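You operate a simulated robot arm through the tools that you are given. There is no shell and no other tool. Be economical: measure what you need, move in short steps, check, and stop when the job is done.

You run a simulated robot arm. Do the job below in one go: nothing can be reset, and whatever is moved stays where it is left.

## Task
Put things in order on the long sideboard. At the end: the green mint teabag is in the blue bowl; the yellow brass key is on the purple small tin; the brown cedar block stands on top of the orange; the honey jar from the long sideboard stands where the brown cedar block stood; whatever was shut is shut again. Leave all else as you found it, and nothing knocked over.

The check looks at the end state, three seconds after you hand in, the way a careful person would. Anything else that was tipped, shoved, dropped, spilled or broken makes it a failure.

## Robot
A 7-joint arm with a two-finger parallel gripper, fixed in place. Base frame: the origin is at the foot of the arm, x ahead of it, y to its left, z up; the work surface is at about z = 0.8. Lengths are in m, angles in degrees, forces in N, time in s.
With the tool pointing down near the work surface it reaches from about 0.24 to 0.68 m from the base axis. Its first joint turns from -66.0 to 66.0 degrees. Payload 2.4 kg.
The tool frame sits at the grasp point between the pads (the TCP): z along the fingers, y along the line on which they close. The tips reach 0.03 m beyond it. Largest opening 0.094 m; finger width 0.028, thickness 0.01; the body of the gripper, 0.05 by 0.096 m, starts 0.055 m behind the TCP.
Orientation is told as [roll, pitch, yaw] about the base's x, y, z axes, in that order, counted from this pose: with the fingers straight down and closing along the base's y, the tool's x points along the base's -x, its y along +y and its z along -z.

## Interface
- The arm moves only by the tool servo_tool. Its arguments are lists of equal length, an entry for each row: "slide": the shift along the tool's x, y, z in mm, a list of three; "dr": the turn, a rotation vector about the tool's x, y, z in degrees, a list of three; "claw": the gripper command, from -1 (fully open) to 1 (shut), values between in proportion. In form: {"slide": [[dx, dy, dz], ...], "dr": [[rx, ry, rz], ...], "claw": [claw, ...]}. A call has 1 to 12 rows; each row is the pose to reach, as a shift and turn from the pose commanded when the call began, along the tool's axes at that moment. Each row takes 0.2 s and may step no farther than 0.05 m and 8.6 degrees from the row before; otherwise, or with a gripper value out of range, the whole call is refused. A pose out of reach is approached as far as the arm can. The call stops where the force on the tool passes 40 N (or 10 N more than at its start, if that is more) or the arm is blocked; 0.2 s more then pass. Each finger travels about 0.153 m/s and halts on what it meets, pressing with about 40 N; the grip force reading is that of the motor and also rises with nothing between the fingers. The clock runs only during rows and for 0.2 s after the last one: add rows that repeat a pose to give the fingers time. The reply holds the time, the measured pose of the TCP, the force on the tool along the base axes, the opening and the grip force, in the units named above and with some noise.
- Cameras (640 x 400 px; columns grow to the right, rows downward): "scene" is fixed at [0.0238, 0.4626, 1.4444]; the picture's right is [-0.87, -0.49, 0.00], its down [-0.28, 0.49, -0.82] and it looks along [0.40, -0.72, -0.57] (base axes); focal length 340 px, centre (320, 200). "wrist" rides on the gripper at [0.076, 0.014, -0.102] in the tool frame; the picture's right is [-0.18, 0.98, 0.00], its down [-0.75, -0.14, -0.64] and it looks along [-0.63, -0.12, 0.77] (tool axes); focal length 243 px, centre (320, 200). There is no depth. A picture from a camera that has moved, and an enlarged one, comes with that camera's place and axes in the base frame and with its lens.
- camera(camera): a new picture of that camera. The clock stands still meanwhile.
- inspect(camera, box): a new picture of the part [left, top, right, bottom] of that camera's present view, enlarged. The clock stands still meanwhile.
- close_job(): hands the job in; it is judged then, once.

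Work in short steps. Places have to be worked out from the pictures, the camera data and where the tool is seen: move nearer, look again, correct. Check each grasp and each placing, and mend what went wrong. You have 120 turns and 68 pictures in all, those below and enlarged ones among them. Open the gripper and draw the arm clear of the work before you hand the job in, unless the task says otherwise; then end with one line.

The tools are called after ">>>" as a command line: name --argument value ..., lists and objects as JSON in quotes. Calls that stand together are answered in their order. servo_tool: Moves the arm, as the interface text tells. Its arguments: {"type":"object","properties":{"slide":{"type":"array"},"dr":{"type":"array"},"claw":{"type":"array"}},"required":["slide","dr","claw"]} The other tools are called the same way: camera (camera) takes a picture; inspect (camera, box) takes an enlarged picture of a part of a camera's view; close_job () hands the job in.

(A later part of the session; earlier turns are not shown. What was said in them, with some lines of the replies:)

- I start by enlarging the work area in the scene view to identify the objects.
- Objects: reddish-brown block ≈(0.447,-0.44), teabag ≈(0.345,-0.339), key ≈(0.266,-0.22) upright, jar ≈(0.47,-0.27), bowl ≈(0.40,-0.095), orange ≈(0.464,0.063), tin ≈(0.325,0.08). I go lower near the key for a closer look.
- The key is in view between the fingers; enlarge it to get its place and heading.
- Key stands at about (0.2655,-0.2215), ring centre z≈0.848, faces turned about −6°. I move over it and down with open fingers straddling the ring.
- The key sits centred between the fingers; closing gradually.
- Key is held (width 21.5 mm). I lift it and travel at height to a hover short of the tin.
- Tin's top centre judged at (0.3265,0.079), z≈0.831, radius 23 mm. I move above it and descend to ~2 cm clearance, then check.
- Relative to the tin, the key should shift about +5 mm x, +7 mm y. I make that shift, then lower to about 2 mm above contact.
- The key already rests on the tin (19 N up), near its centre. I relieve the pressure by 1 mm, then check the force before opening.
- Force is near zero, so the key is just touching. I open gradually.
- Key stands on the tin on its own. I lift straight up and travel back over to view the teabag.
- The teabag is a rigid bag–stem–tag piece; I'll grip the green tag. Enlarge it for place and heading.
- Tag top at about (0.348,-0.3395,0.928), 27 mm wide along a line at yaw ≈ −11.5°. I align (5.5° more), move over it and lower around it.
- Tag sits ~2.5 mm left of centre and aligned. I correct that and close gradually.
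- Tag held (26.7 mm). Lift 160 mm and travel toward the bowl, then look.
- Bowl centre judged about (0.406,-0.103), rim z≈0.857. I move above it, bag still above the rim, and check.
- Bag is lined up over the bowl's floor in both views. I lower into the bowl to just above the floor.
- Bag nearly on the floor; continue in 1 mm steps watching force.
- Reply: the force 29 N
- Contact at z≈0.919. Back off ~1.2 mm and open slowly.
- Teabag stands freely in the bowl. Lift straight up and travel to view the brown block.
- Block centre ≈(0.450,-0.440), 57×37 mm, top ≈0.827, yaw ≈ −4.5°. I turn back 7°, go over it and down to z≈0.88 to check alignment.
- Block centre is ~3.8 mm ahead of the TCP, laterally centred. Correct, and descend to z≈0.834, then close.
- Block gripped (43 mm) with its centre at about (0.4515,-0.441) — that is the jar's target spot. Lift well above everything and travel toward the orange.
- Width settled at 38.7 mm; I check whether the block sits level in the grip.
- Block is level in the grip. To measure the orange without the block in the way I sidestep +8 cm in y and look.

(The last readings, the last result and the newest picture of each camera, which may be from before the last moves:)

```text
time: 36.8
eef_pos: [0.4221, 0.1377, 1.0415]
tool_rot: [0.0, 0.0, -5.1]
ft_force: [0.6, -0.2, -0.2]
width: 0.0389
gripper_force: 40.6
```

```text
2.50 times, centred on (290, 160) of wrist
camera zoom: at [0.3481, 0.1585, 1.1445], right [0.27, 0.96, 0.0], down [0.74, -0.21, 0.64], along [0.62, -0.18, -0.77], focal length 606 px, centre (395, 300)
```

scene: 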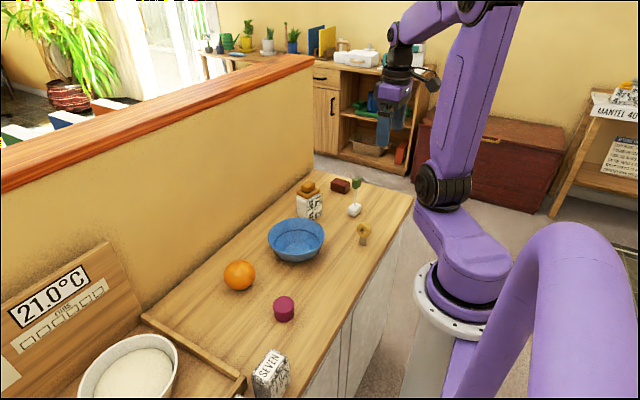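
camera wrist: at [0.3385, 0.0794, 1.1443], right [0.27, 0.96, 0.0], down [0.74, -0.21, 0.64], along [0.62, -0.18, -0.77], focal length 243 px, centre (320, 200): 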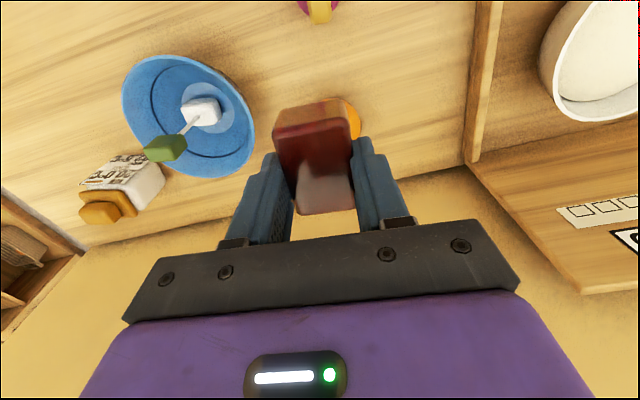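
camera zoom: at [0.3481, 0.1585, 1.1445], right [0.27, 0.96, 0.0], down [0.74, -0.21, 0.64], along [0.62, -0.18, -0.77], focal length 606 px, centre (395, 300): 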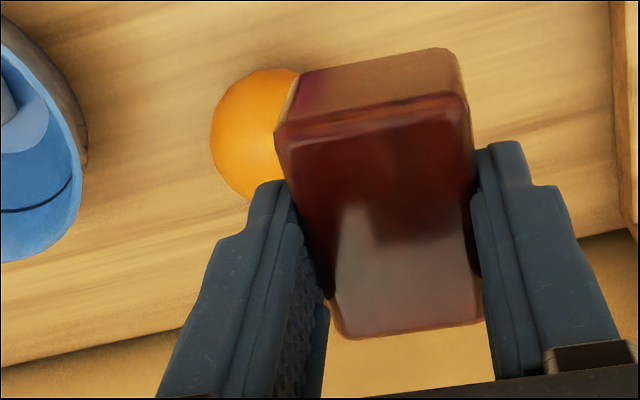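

Orange centre ≈(0.4665,0.058), radius ≈36 mm, top ≈0.872. Move the block over it and lower to ~1.5 cm above, then check.

>>> servo_tool --slide '[[-25, -38, 0], [-52, -75.5, 0], [-52, -75.5, 40], [-52, -75.5, 80], [-52, -75.5, 114], [-52, -75.5, 114]]' --dr '[[0, 0, 0], [0, 0, 0], [0, 0, 0], [0, 0, 0], [0, 0, 0], [0, 0, 0]]' --claw '[0.6, 0.6, 0.6, 0.6, 0.6, 0.6]'

>>> inspect --camera "wrist" --box '[220, 60, 420, 220]'

>>> inspect --camera "scene" --box '[200, 220, 300, 300]'

```text
time: 38.2
eef_pos: [0.463, 0.0607, 0.9251]
tool_rot: [0.0, 0.0, -5.2]
ft_force: [0.8, 0.3, 0.5]
width: 0.0388
gripper_force: 39.9
```

```text
2.50 times, centred on (320, 140) of wrist
camera zoom: at [0.3898, 0.0813, 1.0283], right [0.27, 0.96, 0.0], down [0.74, -0.21, 0.64], along [0.62, -0.18, -0.77], focal length 606 px, centre (320, 350)
```

zoom: 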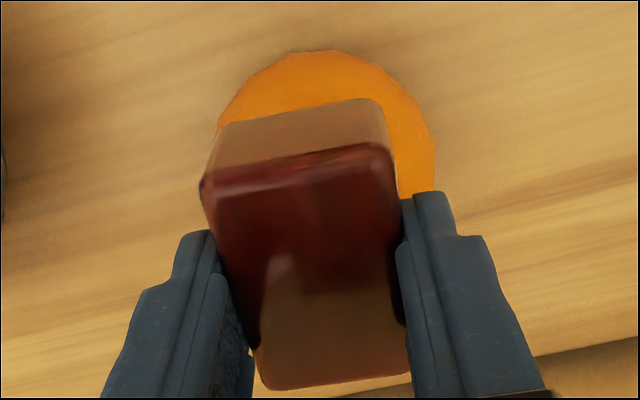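

```text
5.00 times, centred on (250, 260) of scene
camera zoom: at [0.0238, 0.4626, 1.4444], right [-0.87, -0.49, 0.0], down [-0.28, 0.49, -0.82], along [0.4, -0.72, -0.57], focal length 1702 px, centre (670, -100)
```

zoom: 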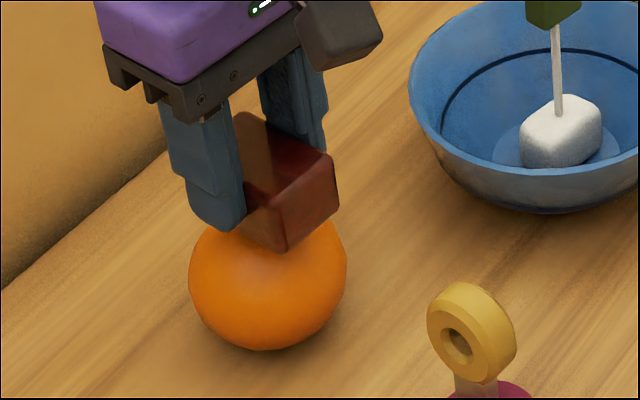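

Both views put the orange's apex about 5 mm ahead and 2.5 mm to +y of the block centre. Shift so, lower 9 mm, and recheck.

>>> servo_tool --slide '[[-4.8, 3, 0], [-4.8, 3, 5], [-4.8, 3, 9], [-4.8, 3, 9]]' --dr '[[0, 0, 0], [0, 0, 0], [0, 0, 0], [0, 0, 0]]' --claw '[0.6, 0.6, 0.6, 0.6]'

>>> inspect --camera "wrist" --box '[220, 60, 420, 220]'

>>> inspect --camera "scene" --box '[200, 230, 280, 300]'

```text
time: 39.2
eef_pos: [0.4709, 0.0628, 0.9172]
tool_rot: [0.0, 0.0, -5.2]
ft_force: [0.0, 0.2, -1.1]
width: 0.0388
gripper_force: 39.4
```

```text
2.50 times, centred on (320, 140) of wrist
camera zoom: at [0.3967, 0.084, 1.0204], right [0.27, 0.96, 0.0], down [0.74, -0.21, 0.64], along [0.62, -0.18, -0.77], focal length 606 px, centre (320, 350)
```

zoom: 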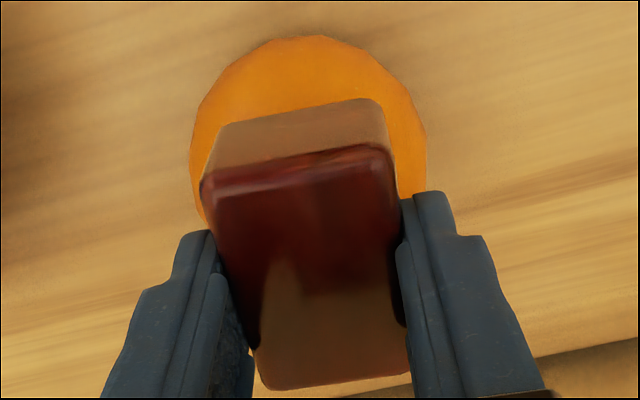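

```text
5.71 times, centred on (240, 265) of scene
camera zoom: at [0.0238, 0.4626, 1.4444], right [-0.87, -0.49, 0.0], down [-0.28, 0.49, -0.82], along [0.4, -0.72, -0.57], focal length 1945 px, centre (777, -171)
```

zoom: 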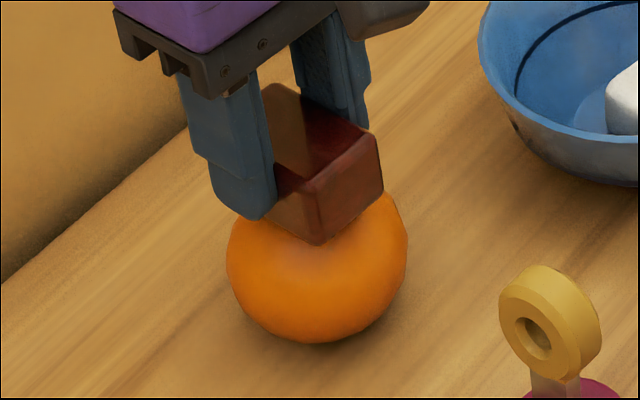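

Now nearly centred; a ~1.8 mm correction to −y remains. Apply it and lower in small steps toward contact.

>>> servo_tool --slide '[[0.3, -1.8, 0], [0.3, -1.8, 2], [0.3, -1.8, 4], [0.3, -1.8, 4]]' --dr '[[0, 0, 0], [0, 0, 0], [0, 0, 0], [0, 0, 0]]' --claw '[0.6, 0.6, 0.6, 0.6]'

>>> servo_tool --slide '[[0, 0, 1], [0, 0, 1.5], [0, 0, 1.5]]' --dr '[[0, 0, 0], [0, 0, 0], [0, 0, 0]]' --claw '[0.6, 0.6, 0.6]'

```text
time: 40.2
eef_pos: [0.4691, 0.0609, 0.9121]
tool_rot: [0.0, -0.1, -5.1]
ft_force: [0.0, -0.7, -0.8]
width: 0.0389
gripper_force: 39.9
```

```text
time: 41.0
eef_pos: [0.4701, 0.0603, 0.9114]
tool_rot: [0.0, 0.1, -5.2]
ft_force: [-5.1, -3.9, 21.7]
width: 0.0389
gripper_force: 40.4
```

Contact with the orange. Back off 1 mm and check.

>>> servo_tool --slide '[[0, 0, -0.8], [0, 0, -0.8]]' --dr '[[0, 0, 0], [0, 0, 0]]' --claw '[0.6, 0.6]'

>>> inspect --camera "scene" --box '[200, 230, 280, 300]'

>>> inspect --camera "wrist" --box '[220, 60, 420, 220]'

```text
time: 41.6
eef_pos: [0.4702, 0.0613, 0.9113]
tool_rot: [-0.1, 0.0, -5.3]
ft_force: [-2.0, -0.5, 3.4]
width: 0.0384
gripper_force: 40.1
```

```text
5.71 times, centred on (240, 265) of scene
camera zoom: at [0.0237, 0.4626, 1.4445], right [-0.87, -0.49, 0.0], down [-0.28, 0.49, -0.82], along [0.4, -0.72, -0.57], focal length 1945 px, centre (777, -171)
```

zoom: 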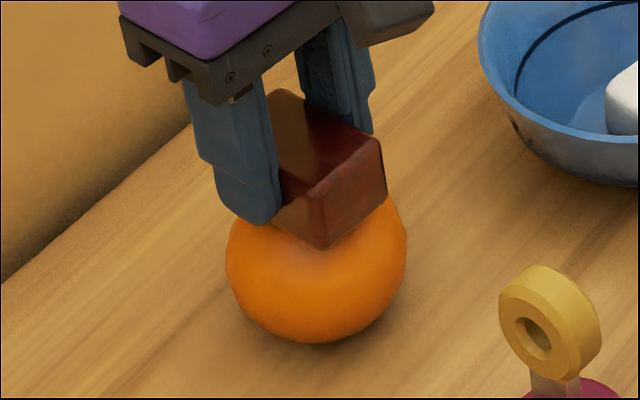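

```text
2.50 times, centred on (320, 140) of wrist
camera zoom: at [0.3969, 0.0819, 1.0157], right [0.27, 0.96, 0.0], down [0.74, -0.21, 0.64], along [0.62, -0.17, -0.77], focal length 606 px, centre (320, 350)
```

zoom: 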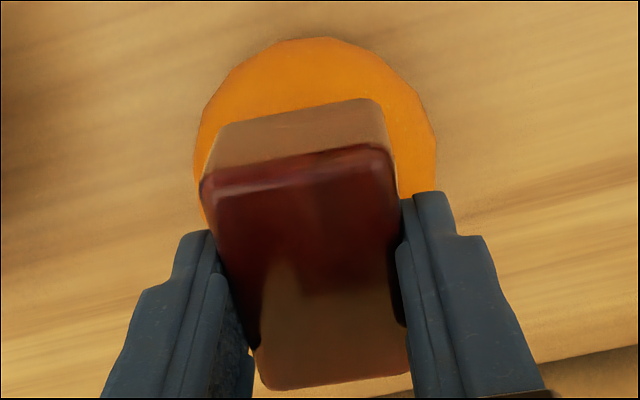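

Centred within ~1–2 mm in both views, light contact. Release slowly.

>>> servo_tool --slide '[[0, 0, 0], [0, 0, 0], [0, 0, 0], [0, 0, 0], [0, 0, 0], [0, 0, 0]]' --dr '[[0, 0, 0], [0, 0, 0], [0, 0, 0], [0, 0, 0], [0, 0, 0], [0, 0, 0]]' --claw '[0.2, 0.14, 0.1, 0.05, 0, 0]'

>>> inspect --camera "scene" --box '[200, 230, 280, 300]'

>>> inspect --camera "wrist" --box '[220, 60, 420, 220]'

```text
time: 43.0
eef_pos: [0.4701, 0.0616, 0.9122]
tool_rot: [0.0, 0.0, -5.2]
ft_force: [-0.7, 0.4, -0.7]
width: 0.0473
gripper_force: 0.0
```

```text
5.71 times, centred on (240, 265) of scene
camera zoom: at [0.0238, 0.4626, 1.4444], right [-0.87, -0.49, 0.0], down [-0.28, 0.49, -0.82], along [0.4, -0.72, -0.57], focal length 1945 px, centre (777, -171)
```

zoom: 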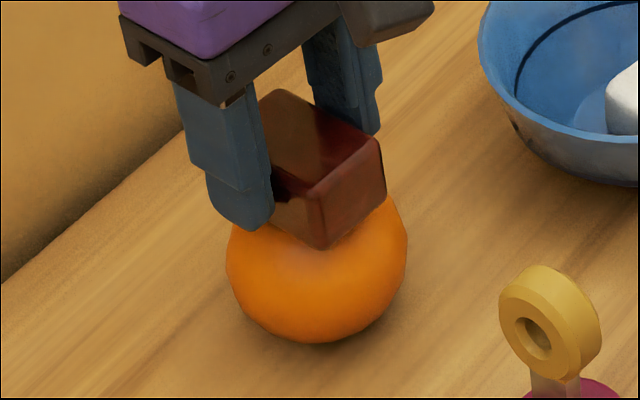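

```text
2.50 times, centred on (320, 140) of wrist
camera zoom: at [0.397, 0.0818, 1.0159], right [0.27, 0.96, 0.0], down [0.74, -0.21, 0.64], along [0.62, -0.18, -0.77], focal length 606 px, centre (320, 350)
```

zoom: 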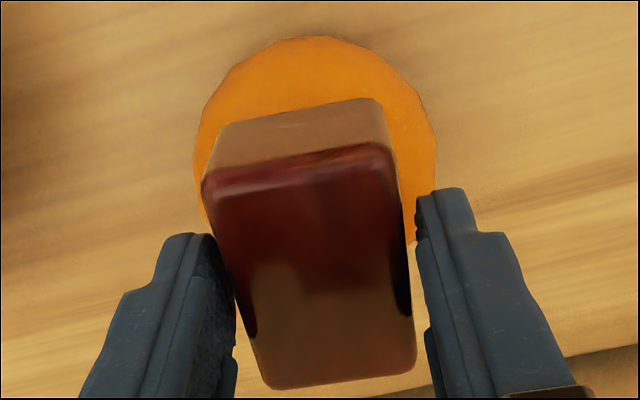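

Block stays level on the orange. Open further, lift straight up, and move to view the honey jar.

>>> servo_tool --slide '[[0, 0, 0], [0, 0, 0], [0, 0, -20], [0, 0, -60], [0, 0, -105], [0, 0, -150], [6, -40, -150], [12, -85, -150], [18, -130, -150], [24, -175, -150], [30, -220, -150], [36, -265, -150]]' --dr '[[0, 0, 0], [0, 0, 0], [0, 0, 0], [0, 0, 0], [0, 0, 0], [0, 0, 0], [0, 0, 0], [0, 0, 0], [0, 0, 0], [0, 0, 0], [0, 0, 0], [0, 0, 0]]' --claw '[-0.2, -0.5, -0.5, -0.6, -0.8, -1, -1, -1, -1, -1, -1, -1]'

>>> camera --camera "scene"

>>> inspect --camera "wrist" --box '[180, 60, 420, 240]'

```text
time: 45.6
eef_pos: [0.4068, -0.2017, 1.0658]
tool_rot: [0.0, 0.0, -5.2]
ft_force: [0.4, 0.3, -0.1]
width: 0.094
gripper_force: 0.0
```

```text
20 pictures are left
```

scene: 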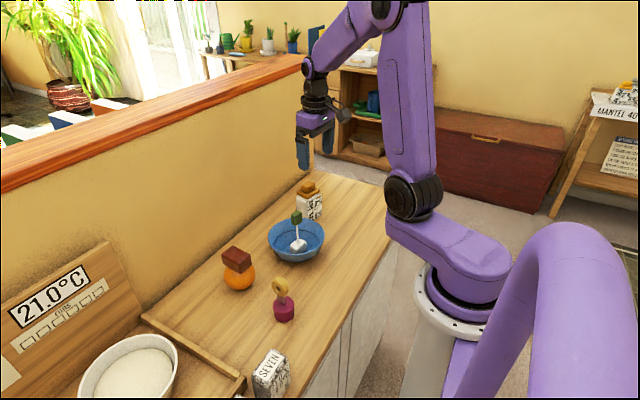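

```text
2.22 times, centred on (300, 150) of wrist
camera zoom: at [0.334, -0.1813, 1.1691], right [0.27, 0.96, 0.0], down [0.74, -0.21, 0.64], along [0.62, -0.17, -0.77], focal length 539 px, centre (364, 311)
```

zoom: 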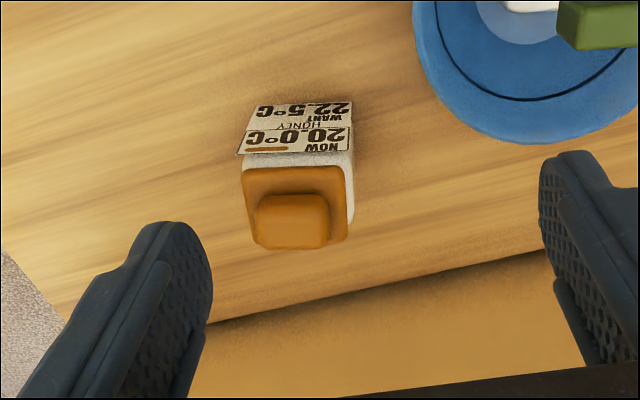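

Scene shows block on orange, key on tin, teabag in bowl all standing. Jar: centre ≈(0.471,-0.261), yaw ≈ −12°, knob top ≈0.917, lid ≈0.886. I move over it at z≈0.97 with 7° more turn and look.

>>> servo_tool --slide '[[-30, -25, 0], [-60, -50, 10], [-69, -53, 50], [-69, -53, 94], [-69, -53, 94]]' --dr '[[0, 0, 4], [0, 0, 7], [0, 0, 7], [0, 0, 7], [0, 0, 7]]' --claw '[-1, -1, -1, -1, -1]'

>>> inspect --camera "wrist" --box '[200, 60, 440, 240]'

>>> inspect --camera "scene" --box '[260, 140, 360, 230]'

```text
time: 46.8
eef_pos: [0.4717, -0.2576, 0.9671]
tool_rot: [0.0, 0.0, -12.2]
ft_force: [-0.1, 0.3, -0.2]
width: 0.0938
gripper_force: 0.1
```

```text
2.22 times, centred on (320, 150) of wrist
camera zoom: at [0.401, -0.2283, 1.071], right [0.39, 0.92, 0.0], down [0.71, -0.3, 0.64], along [0.59, -0.25, -0.77], focal length 539 px, centre (320, 311)
```

zoom: 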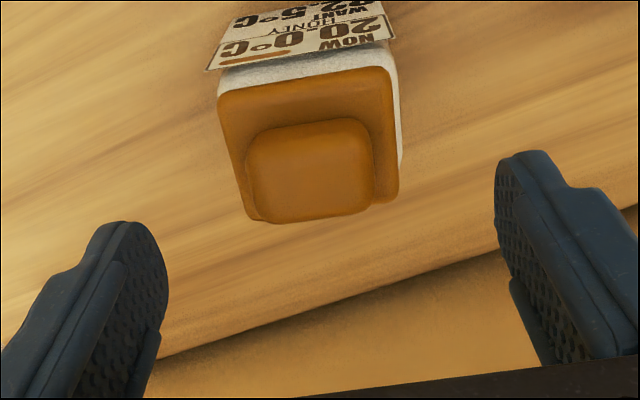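

```text
4.44 times, centred on (310, 185) of scene
camera zoom: at [0.0238, 0.4626, 1.4444], right [-0.87, -0.49, 0.0], down [-0.28, 0.49, -0.82], along [0.4, -0.72, -0.57], focal length 1513 px, centre (364, 267)
```

zoom: 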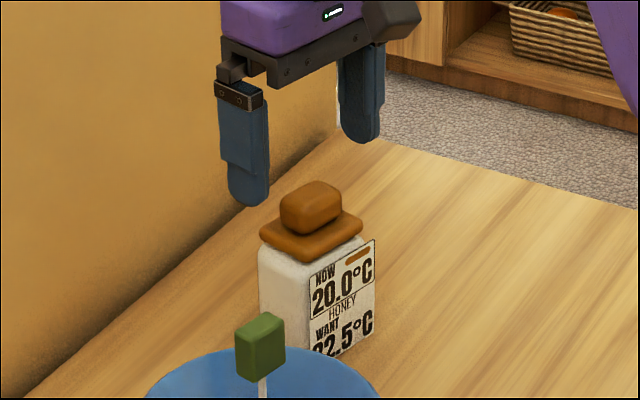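

Jar is ~2.8 mm toward −y and ~2 mm nearer; yaw matches. Correct and descend to z≈0.875, keeping the palm above the knob.

>>> servo_tool --slide '[[2, -2.8, 0], [2, -2.8, 30], [2, -2.8, 60], [2, -2.8, 80], [2, -2.8, 92], [2, -2.8, 92]]' --dr '[[0, 0, 0], [0, 0, 0], [0, 0, 0], [0, 0, 0], [0, 0, 0], [0, 0, 0]]' --claw '[-1, -1, -1, -1, -1, -1]'

>>> inspect --camera "scene" --box '[260, 150, 360, 230]'

>>> inspect --camera "wrist" --box '[200, 60, 440, 240]'

```text
time: 48.2
eef_pos: [0.4702, -0.2605, 0.873]
tool_rot: [0.0, 0.0, -12.3]
ft_force: [-0.4, -0.2, 0.9]
width: 0.094
gripper_force: 0.0
```

```text
5.00 times, centred on (310, 190) of scene
camera zoom: at [0.0238, 0.4626, 1.4444], right [-0.87, -0.49, 0.0], down [-0.28, 0.49, -0.82], along [0.4, -0.72, -0.57], focal length 1702 px, centre (370, 250)
```

zoom: 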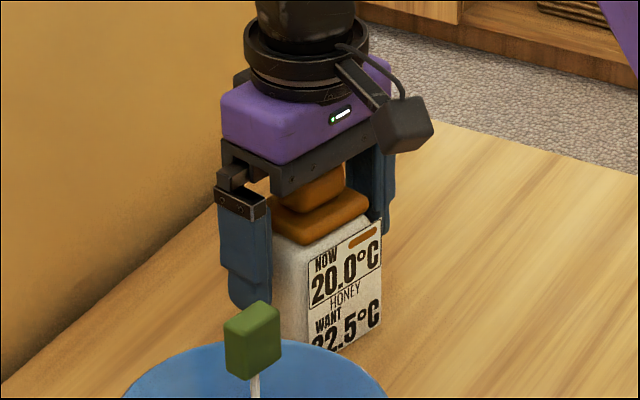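

```text
2.22 times, centred on (320, 150) of wrist
camera zoom: at [0.4002, -0.2311, 0.9776], right [0.39, 0.92, 0.0], down [0.71, -0.3, 0.64], along [0.59, -0.25, -0.77], focal length 539 px, centre (320, 311)
```

zoom: 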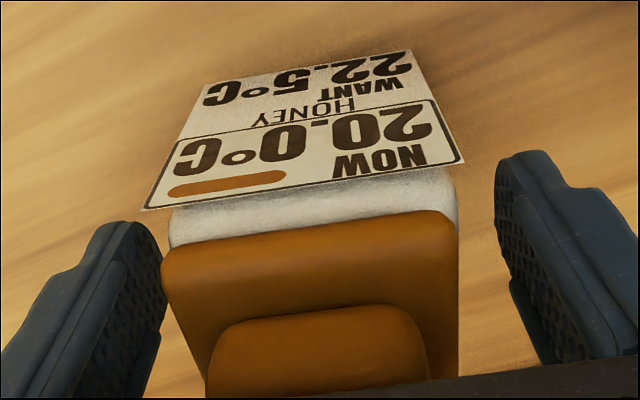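

Fingers straddle the jar properly, palm clear of the knob. Close gradually.

>>> servo_tool --slide '[[0, 0, 0], [0, 0, 0], [0, 0, 0], [0, 0, 0], [0, 0, 0], [0, 0, 0], [0, 0, 0], [0, 0, 0]]' --dr '[[0, 0, 0], [0, 0, 0], [0, 0, 0], [0, 0, 0], [0, 0, 0], [0, 0, 0], [0, 0, 0], [0, 0, 0]]' --claw '[-0.5, -0.35, -0.25, -0.18, -0.1, 0, 0.3, 0.3]'

```text
time: 50.0
eef_pos: [0.4706, -0.2603, 0.8746]
tool_rot: [0.0, 0.0, -12.1]
ft_force: [-0.2, 0.3, 0.7]
width: 0.0703
gripper_force: 40.1
```

Width 70 mm is more than expected; check whether that's a true grip.

>>> inspect --camera "wrist" --box '[200, 60, 440, 240]'

>>> servo_tool --slide '[[0, 0, 0], [0, 0, 0], [0, 0, 0]]' --dr '[[0, 0, 0], [0, 0, 0], [0, 0, 0]]' --claw '[0.5, 0.5, 0.5]'

```text
2.22 times, centred on (320, 150) of wrist
camera zoom: at [0.4001, -0.2311, 0.9778], right [0.39, 0.92, 0.0], down [0.71, -0.3, 0.64], along [0.59, -0.25, -0.77], focal length 539 px, centre (320, 311)
```

zoom: 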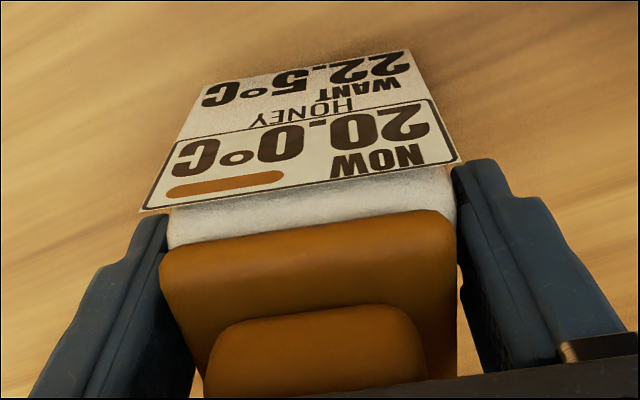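

```text
time: 50.8
eef_pos: [0.4706, -0.261, 0.8746]
tool_rot: [0.0, 0.0, -12.2]
ft_force: [-0.7, -0.3, -0.5]
width: 0.0703
gripper_force: 39.8
```

Grip is firm (70 mm incl. label hull). Lift 60 mm and carry to the block's old spot (0.452,-0.441), staying 2 cm above.

>>> servo_tool --slide '[[0, 0, -20], [0, 0, -50], [0, 0, -60], [-4, -40, -60], [-9, -82, -60], [-14, -124, -60], [-18, -160, -60], [-19.9, -180.3, -60], [-19.9, -180.3, -40], [-19.9, -180.3, -20], [-19.9, -180.3, -20]]' --dr '[[0, 0, 0], [0, 0, 0], [0, 0, 0], [0, 0, 0], [0, 0, 0], [0, 0, 0], [0, 0, 0], [0, 0, 0], [0, 0, 0], [0, 0, 0], [0, 0, 0]]' --claw '[0.5, 0.5, 0.5, 0.5, 0.5, 0.5, 0.5, 0.5, 0.5, 0.5, 0.5]'

>>> camera --camera "scene"

```text
time: 53.2
eef_pos: [0.4524, -0.4409, 0.8951]
tool_rot: [0.0, -0.1, -12.2]
ft_force: [-0.5, 1.0, -2.5]
width: 0.0702
gripper_force: 40.2
```

```text
13 pictures are left
```

scene: 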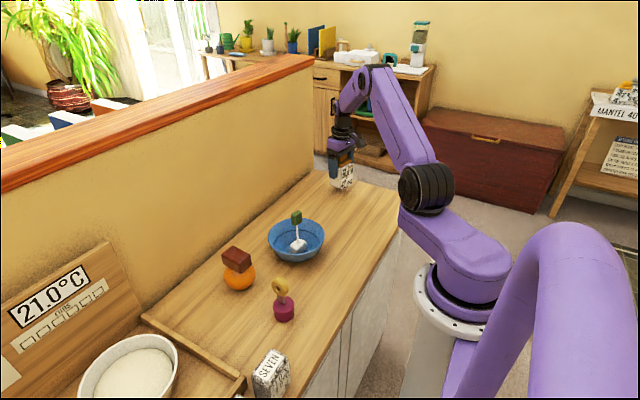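

All fine; lower 19 mm then feel for contact.

>>> servo_tool --slide '[[0, 0, 10], [0, 0, 17], [0, 0, 19], [0, 0, 19]]' --dr '[[0, 0, 0], [0, 0, 0], [0, 0, 0], [0, 0, 0]]' --claw '[0.5, 0.5, 0.5, 0.5]'

>>> servo_tool --slide '[[0, 0, 0.5], [0, 0, 1.2], [0, 0, 1.2]]' --dr '[[0, 0, 0], [0, 0, 0], [0, 0, 0]]' --claw '[0.5, 0.5, 0.5]'

```text
time: 54.2
eef_pos: [0.4517, -0.44, 0.8769]
tool_rot: [0.0, 0.0, -12.2]
ft_force: [0.1, 0.6, -2.8]
width: 0.07
gripper_force: 40.5
```

```text
time: 55.0
eef_pos: [0.4512, -0.4401, 0.8756]
tool_rot: [0.0, 0.0, -12.2]
ft_force: [-0.4, 0.4, -3.5]
width: 0.0704
gripper_force: 39.5
```

Not yet touching (still carrying ~3 N); continue by 1 mm steps.

>>> servo_tool --slide '[[0, 0, 0.6], [0, 0, 1.2], [0, 0, 1.2]]' --dr '[[0, 0, 0], [0, 0, 0], [0, 0, 0]]' --claw '[0.5, 0.5, 0.5]'

```text
time: 55.8
eef_pos: [0.4522, -0.4422, 0.8743]
tool_rot: [-0.1, 0.0, -12.2]
ft_force: [1.2, 0.1, -3.4]
width: 0.0702
gripper_force: 39.8
```

>>> servo_tool --slide '[[0, 0, 0.5], [0, 0, 1], [0, 0, 1]]' --dr '[[0, 0, 0], [0, 0, 0], [0, 0, 0]]' --claw '[0.5, 0.5, 0.5]'

```text
time: 56.6
eef_pos: [0.4521, -0.4407, 0.8746]
tool_rot: [0.0, -0.2, -12.2]
ft_force: [0.4, 2.4, 10.1]
width: 0.0703
gripper_force: 39.9
```

Contact felt (10 N up). Ease 0.6 mm and open slowly.

>>> servo_tool --slide '[[0, 0, -0.6], [0, 0, -0.6], [0, 0, -0.6], [0, 0, -0.6], [0, 0, -0.6], [0, 0, -0.6]]' --dr '[[0, 0, 0], [0, 0, 0], [0, 0, 0], [0, 0, 0], [0, 0, 0], [0, 0, 0]]' --claw '[0.5, -0.45, -0.55, -0.7, -1, -1]'

>>> inspect --camera "wrist" --box '[200, 60, 440, 240]'

```text
time: 58.0
eef_pos: [0.4521, -0.442, 0.8741]
tool_rot: [0.0, 0.1, -12.2]
ft_force: [0.2, -0.3, -0.4]
width: 0.0939
gripper_force: 0.1
```

```text
2.22 times, centred on (320, 150) of wrist
camera zoom: at [0.3819, -0.4115, 0.9778], right [0.39, 0.92, 0.0], down [0.71, -0.3, 0.64], along [0.59, -0.25, -0.77], focal length 539 px, centre (320, 311)
```

zoom: 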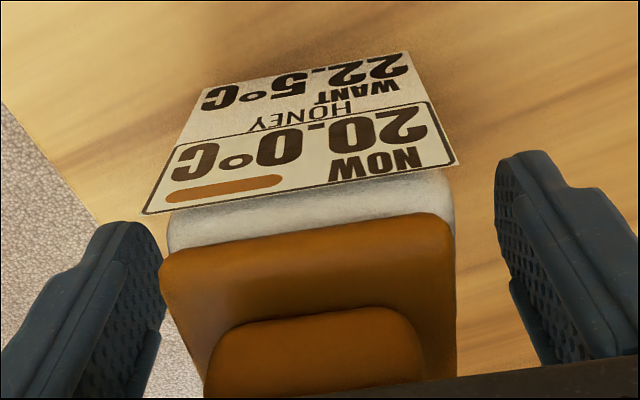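

Jar stands at the block's spot. Lift straight up and retreat.

>>> servo_tool --slide '[[0, 0, -40], [0, 0, -85], [0, 0, -130], [0, 0, -175], [0, 0, -215], [35, 21, -230], [70, 42, -230], [105, 63, -230], [140, 84, -230], [176, 105, -230], [176, 105, -230]]' --dr '[[0, 0, 0], [0, 0, 0], [0, 0, 0], [0, 0, 0], [0, 0, 0], [0, 0, 0], [0, 0, 0], [0, 0, 0], [0, 0, 0], [0, 0, 0], [0, 0, 0]]' --claw '[-1, -1, -1, -1, -1, -1, -1, -1, -1, -1, -1]'

>>> camera --camera "scene"

>>> inspect --camera "scene" --box '[280, 150, 380, 230]'

>>> inspect --camera "scene" --box '[200, 200, 340, 330]'

```text
time: 60.4
eef_pos: [0.3014, -0.3026, 1.1041]
tool_rot: [0.0, 0.0, -12.3]
ft_force: [-0.1, -0.2, 0.3]
width: 0.0939
gripper_force: 0.1
```

```text
11 pictures are left
```

scene: 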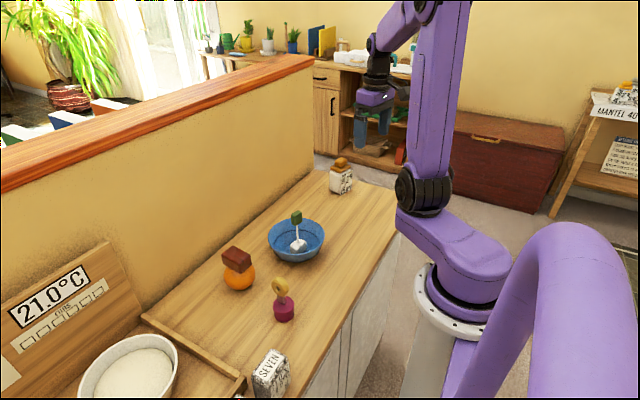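

```text
5.00 times, centred on (330, 190) of scene
camera zoom: at [0.0238, 0.4626, 1.4444], right [-0.87, -0.49, 0.0], down [-0.28, 0.49, -0.82], along [0.4, -0.72, -0.57], focal length 1702 px, centre (270, 250)
```

zoom: 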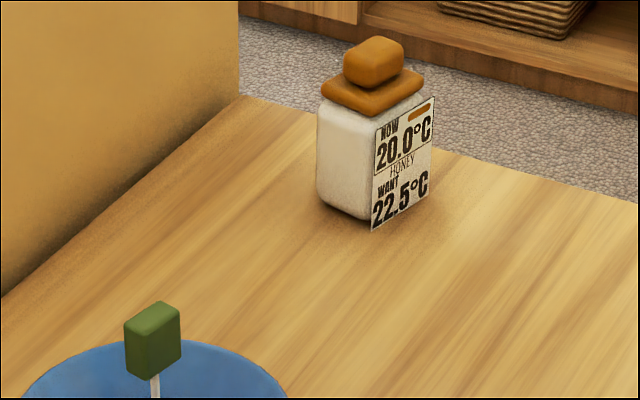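

```text
3.08 times, centred on (270, 265) of scene
camera zoom: at [0.0238, 0.4626, 1.4444], right [-0.87, -0.49, 0.0], down [-0.28, 0.49, -0.82], along [0.4, -0.72, -0.57], focal length 1048 px, centre (474, 0)
```

zoom: 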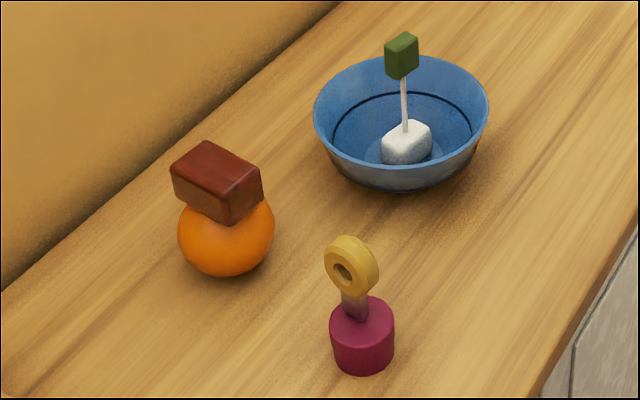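

The final pictures show all four placements standing: teabag upright in the bowl, key on the tin, block level on the orange, and jar at the block's old spot. The gripper is open and clear, so I hand in.

>>> close_job

```text
The job is handed in.
```

The job is handed in: the teabag is in the blue bowl, the key is on the tin, the cedar block is on the orange, and the honey jar stands where the block stood. Nothing had to be opened, and the last pictures showed nothing knocked over.
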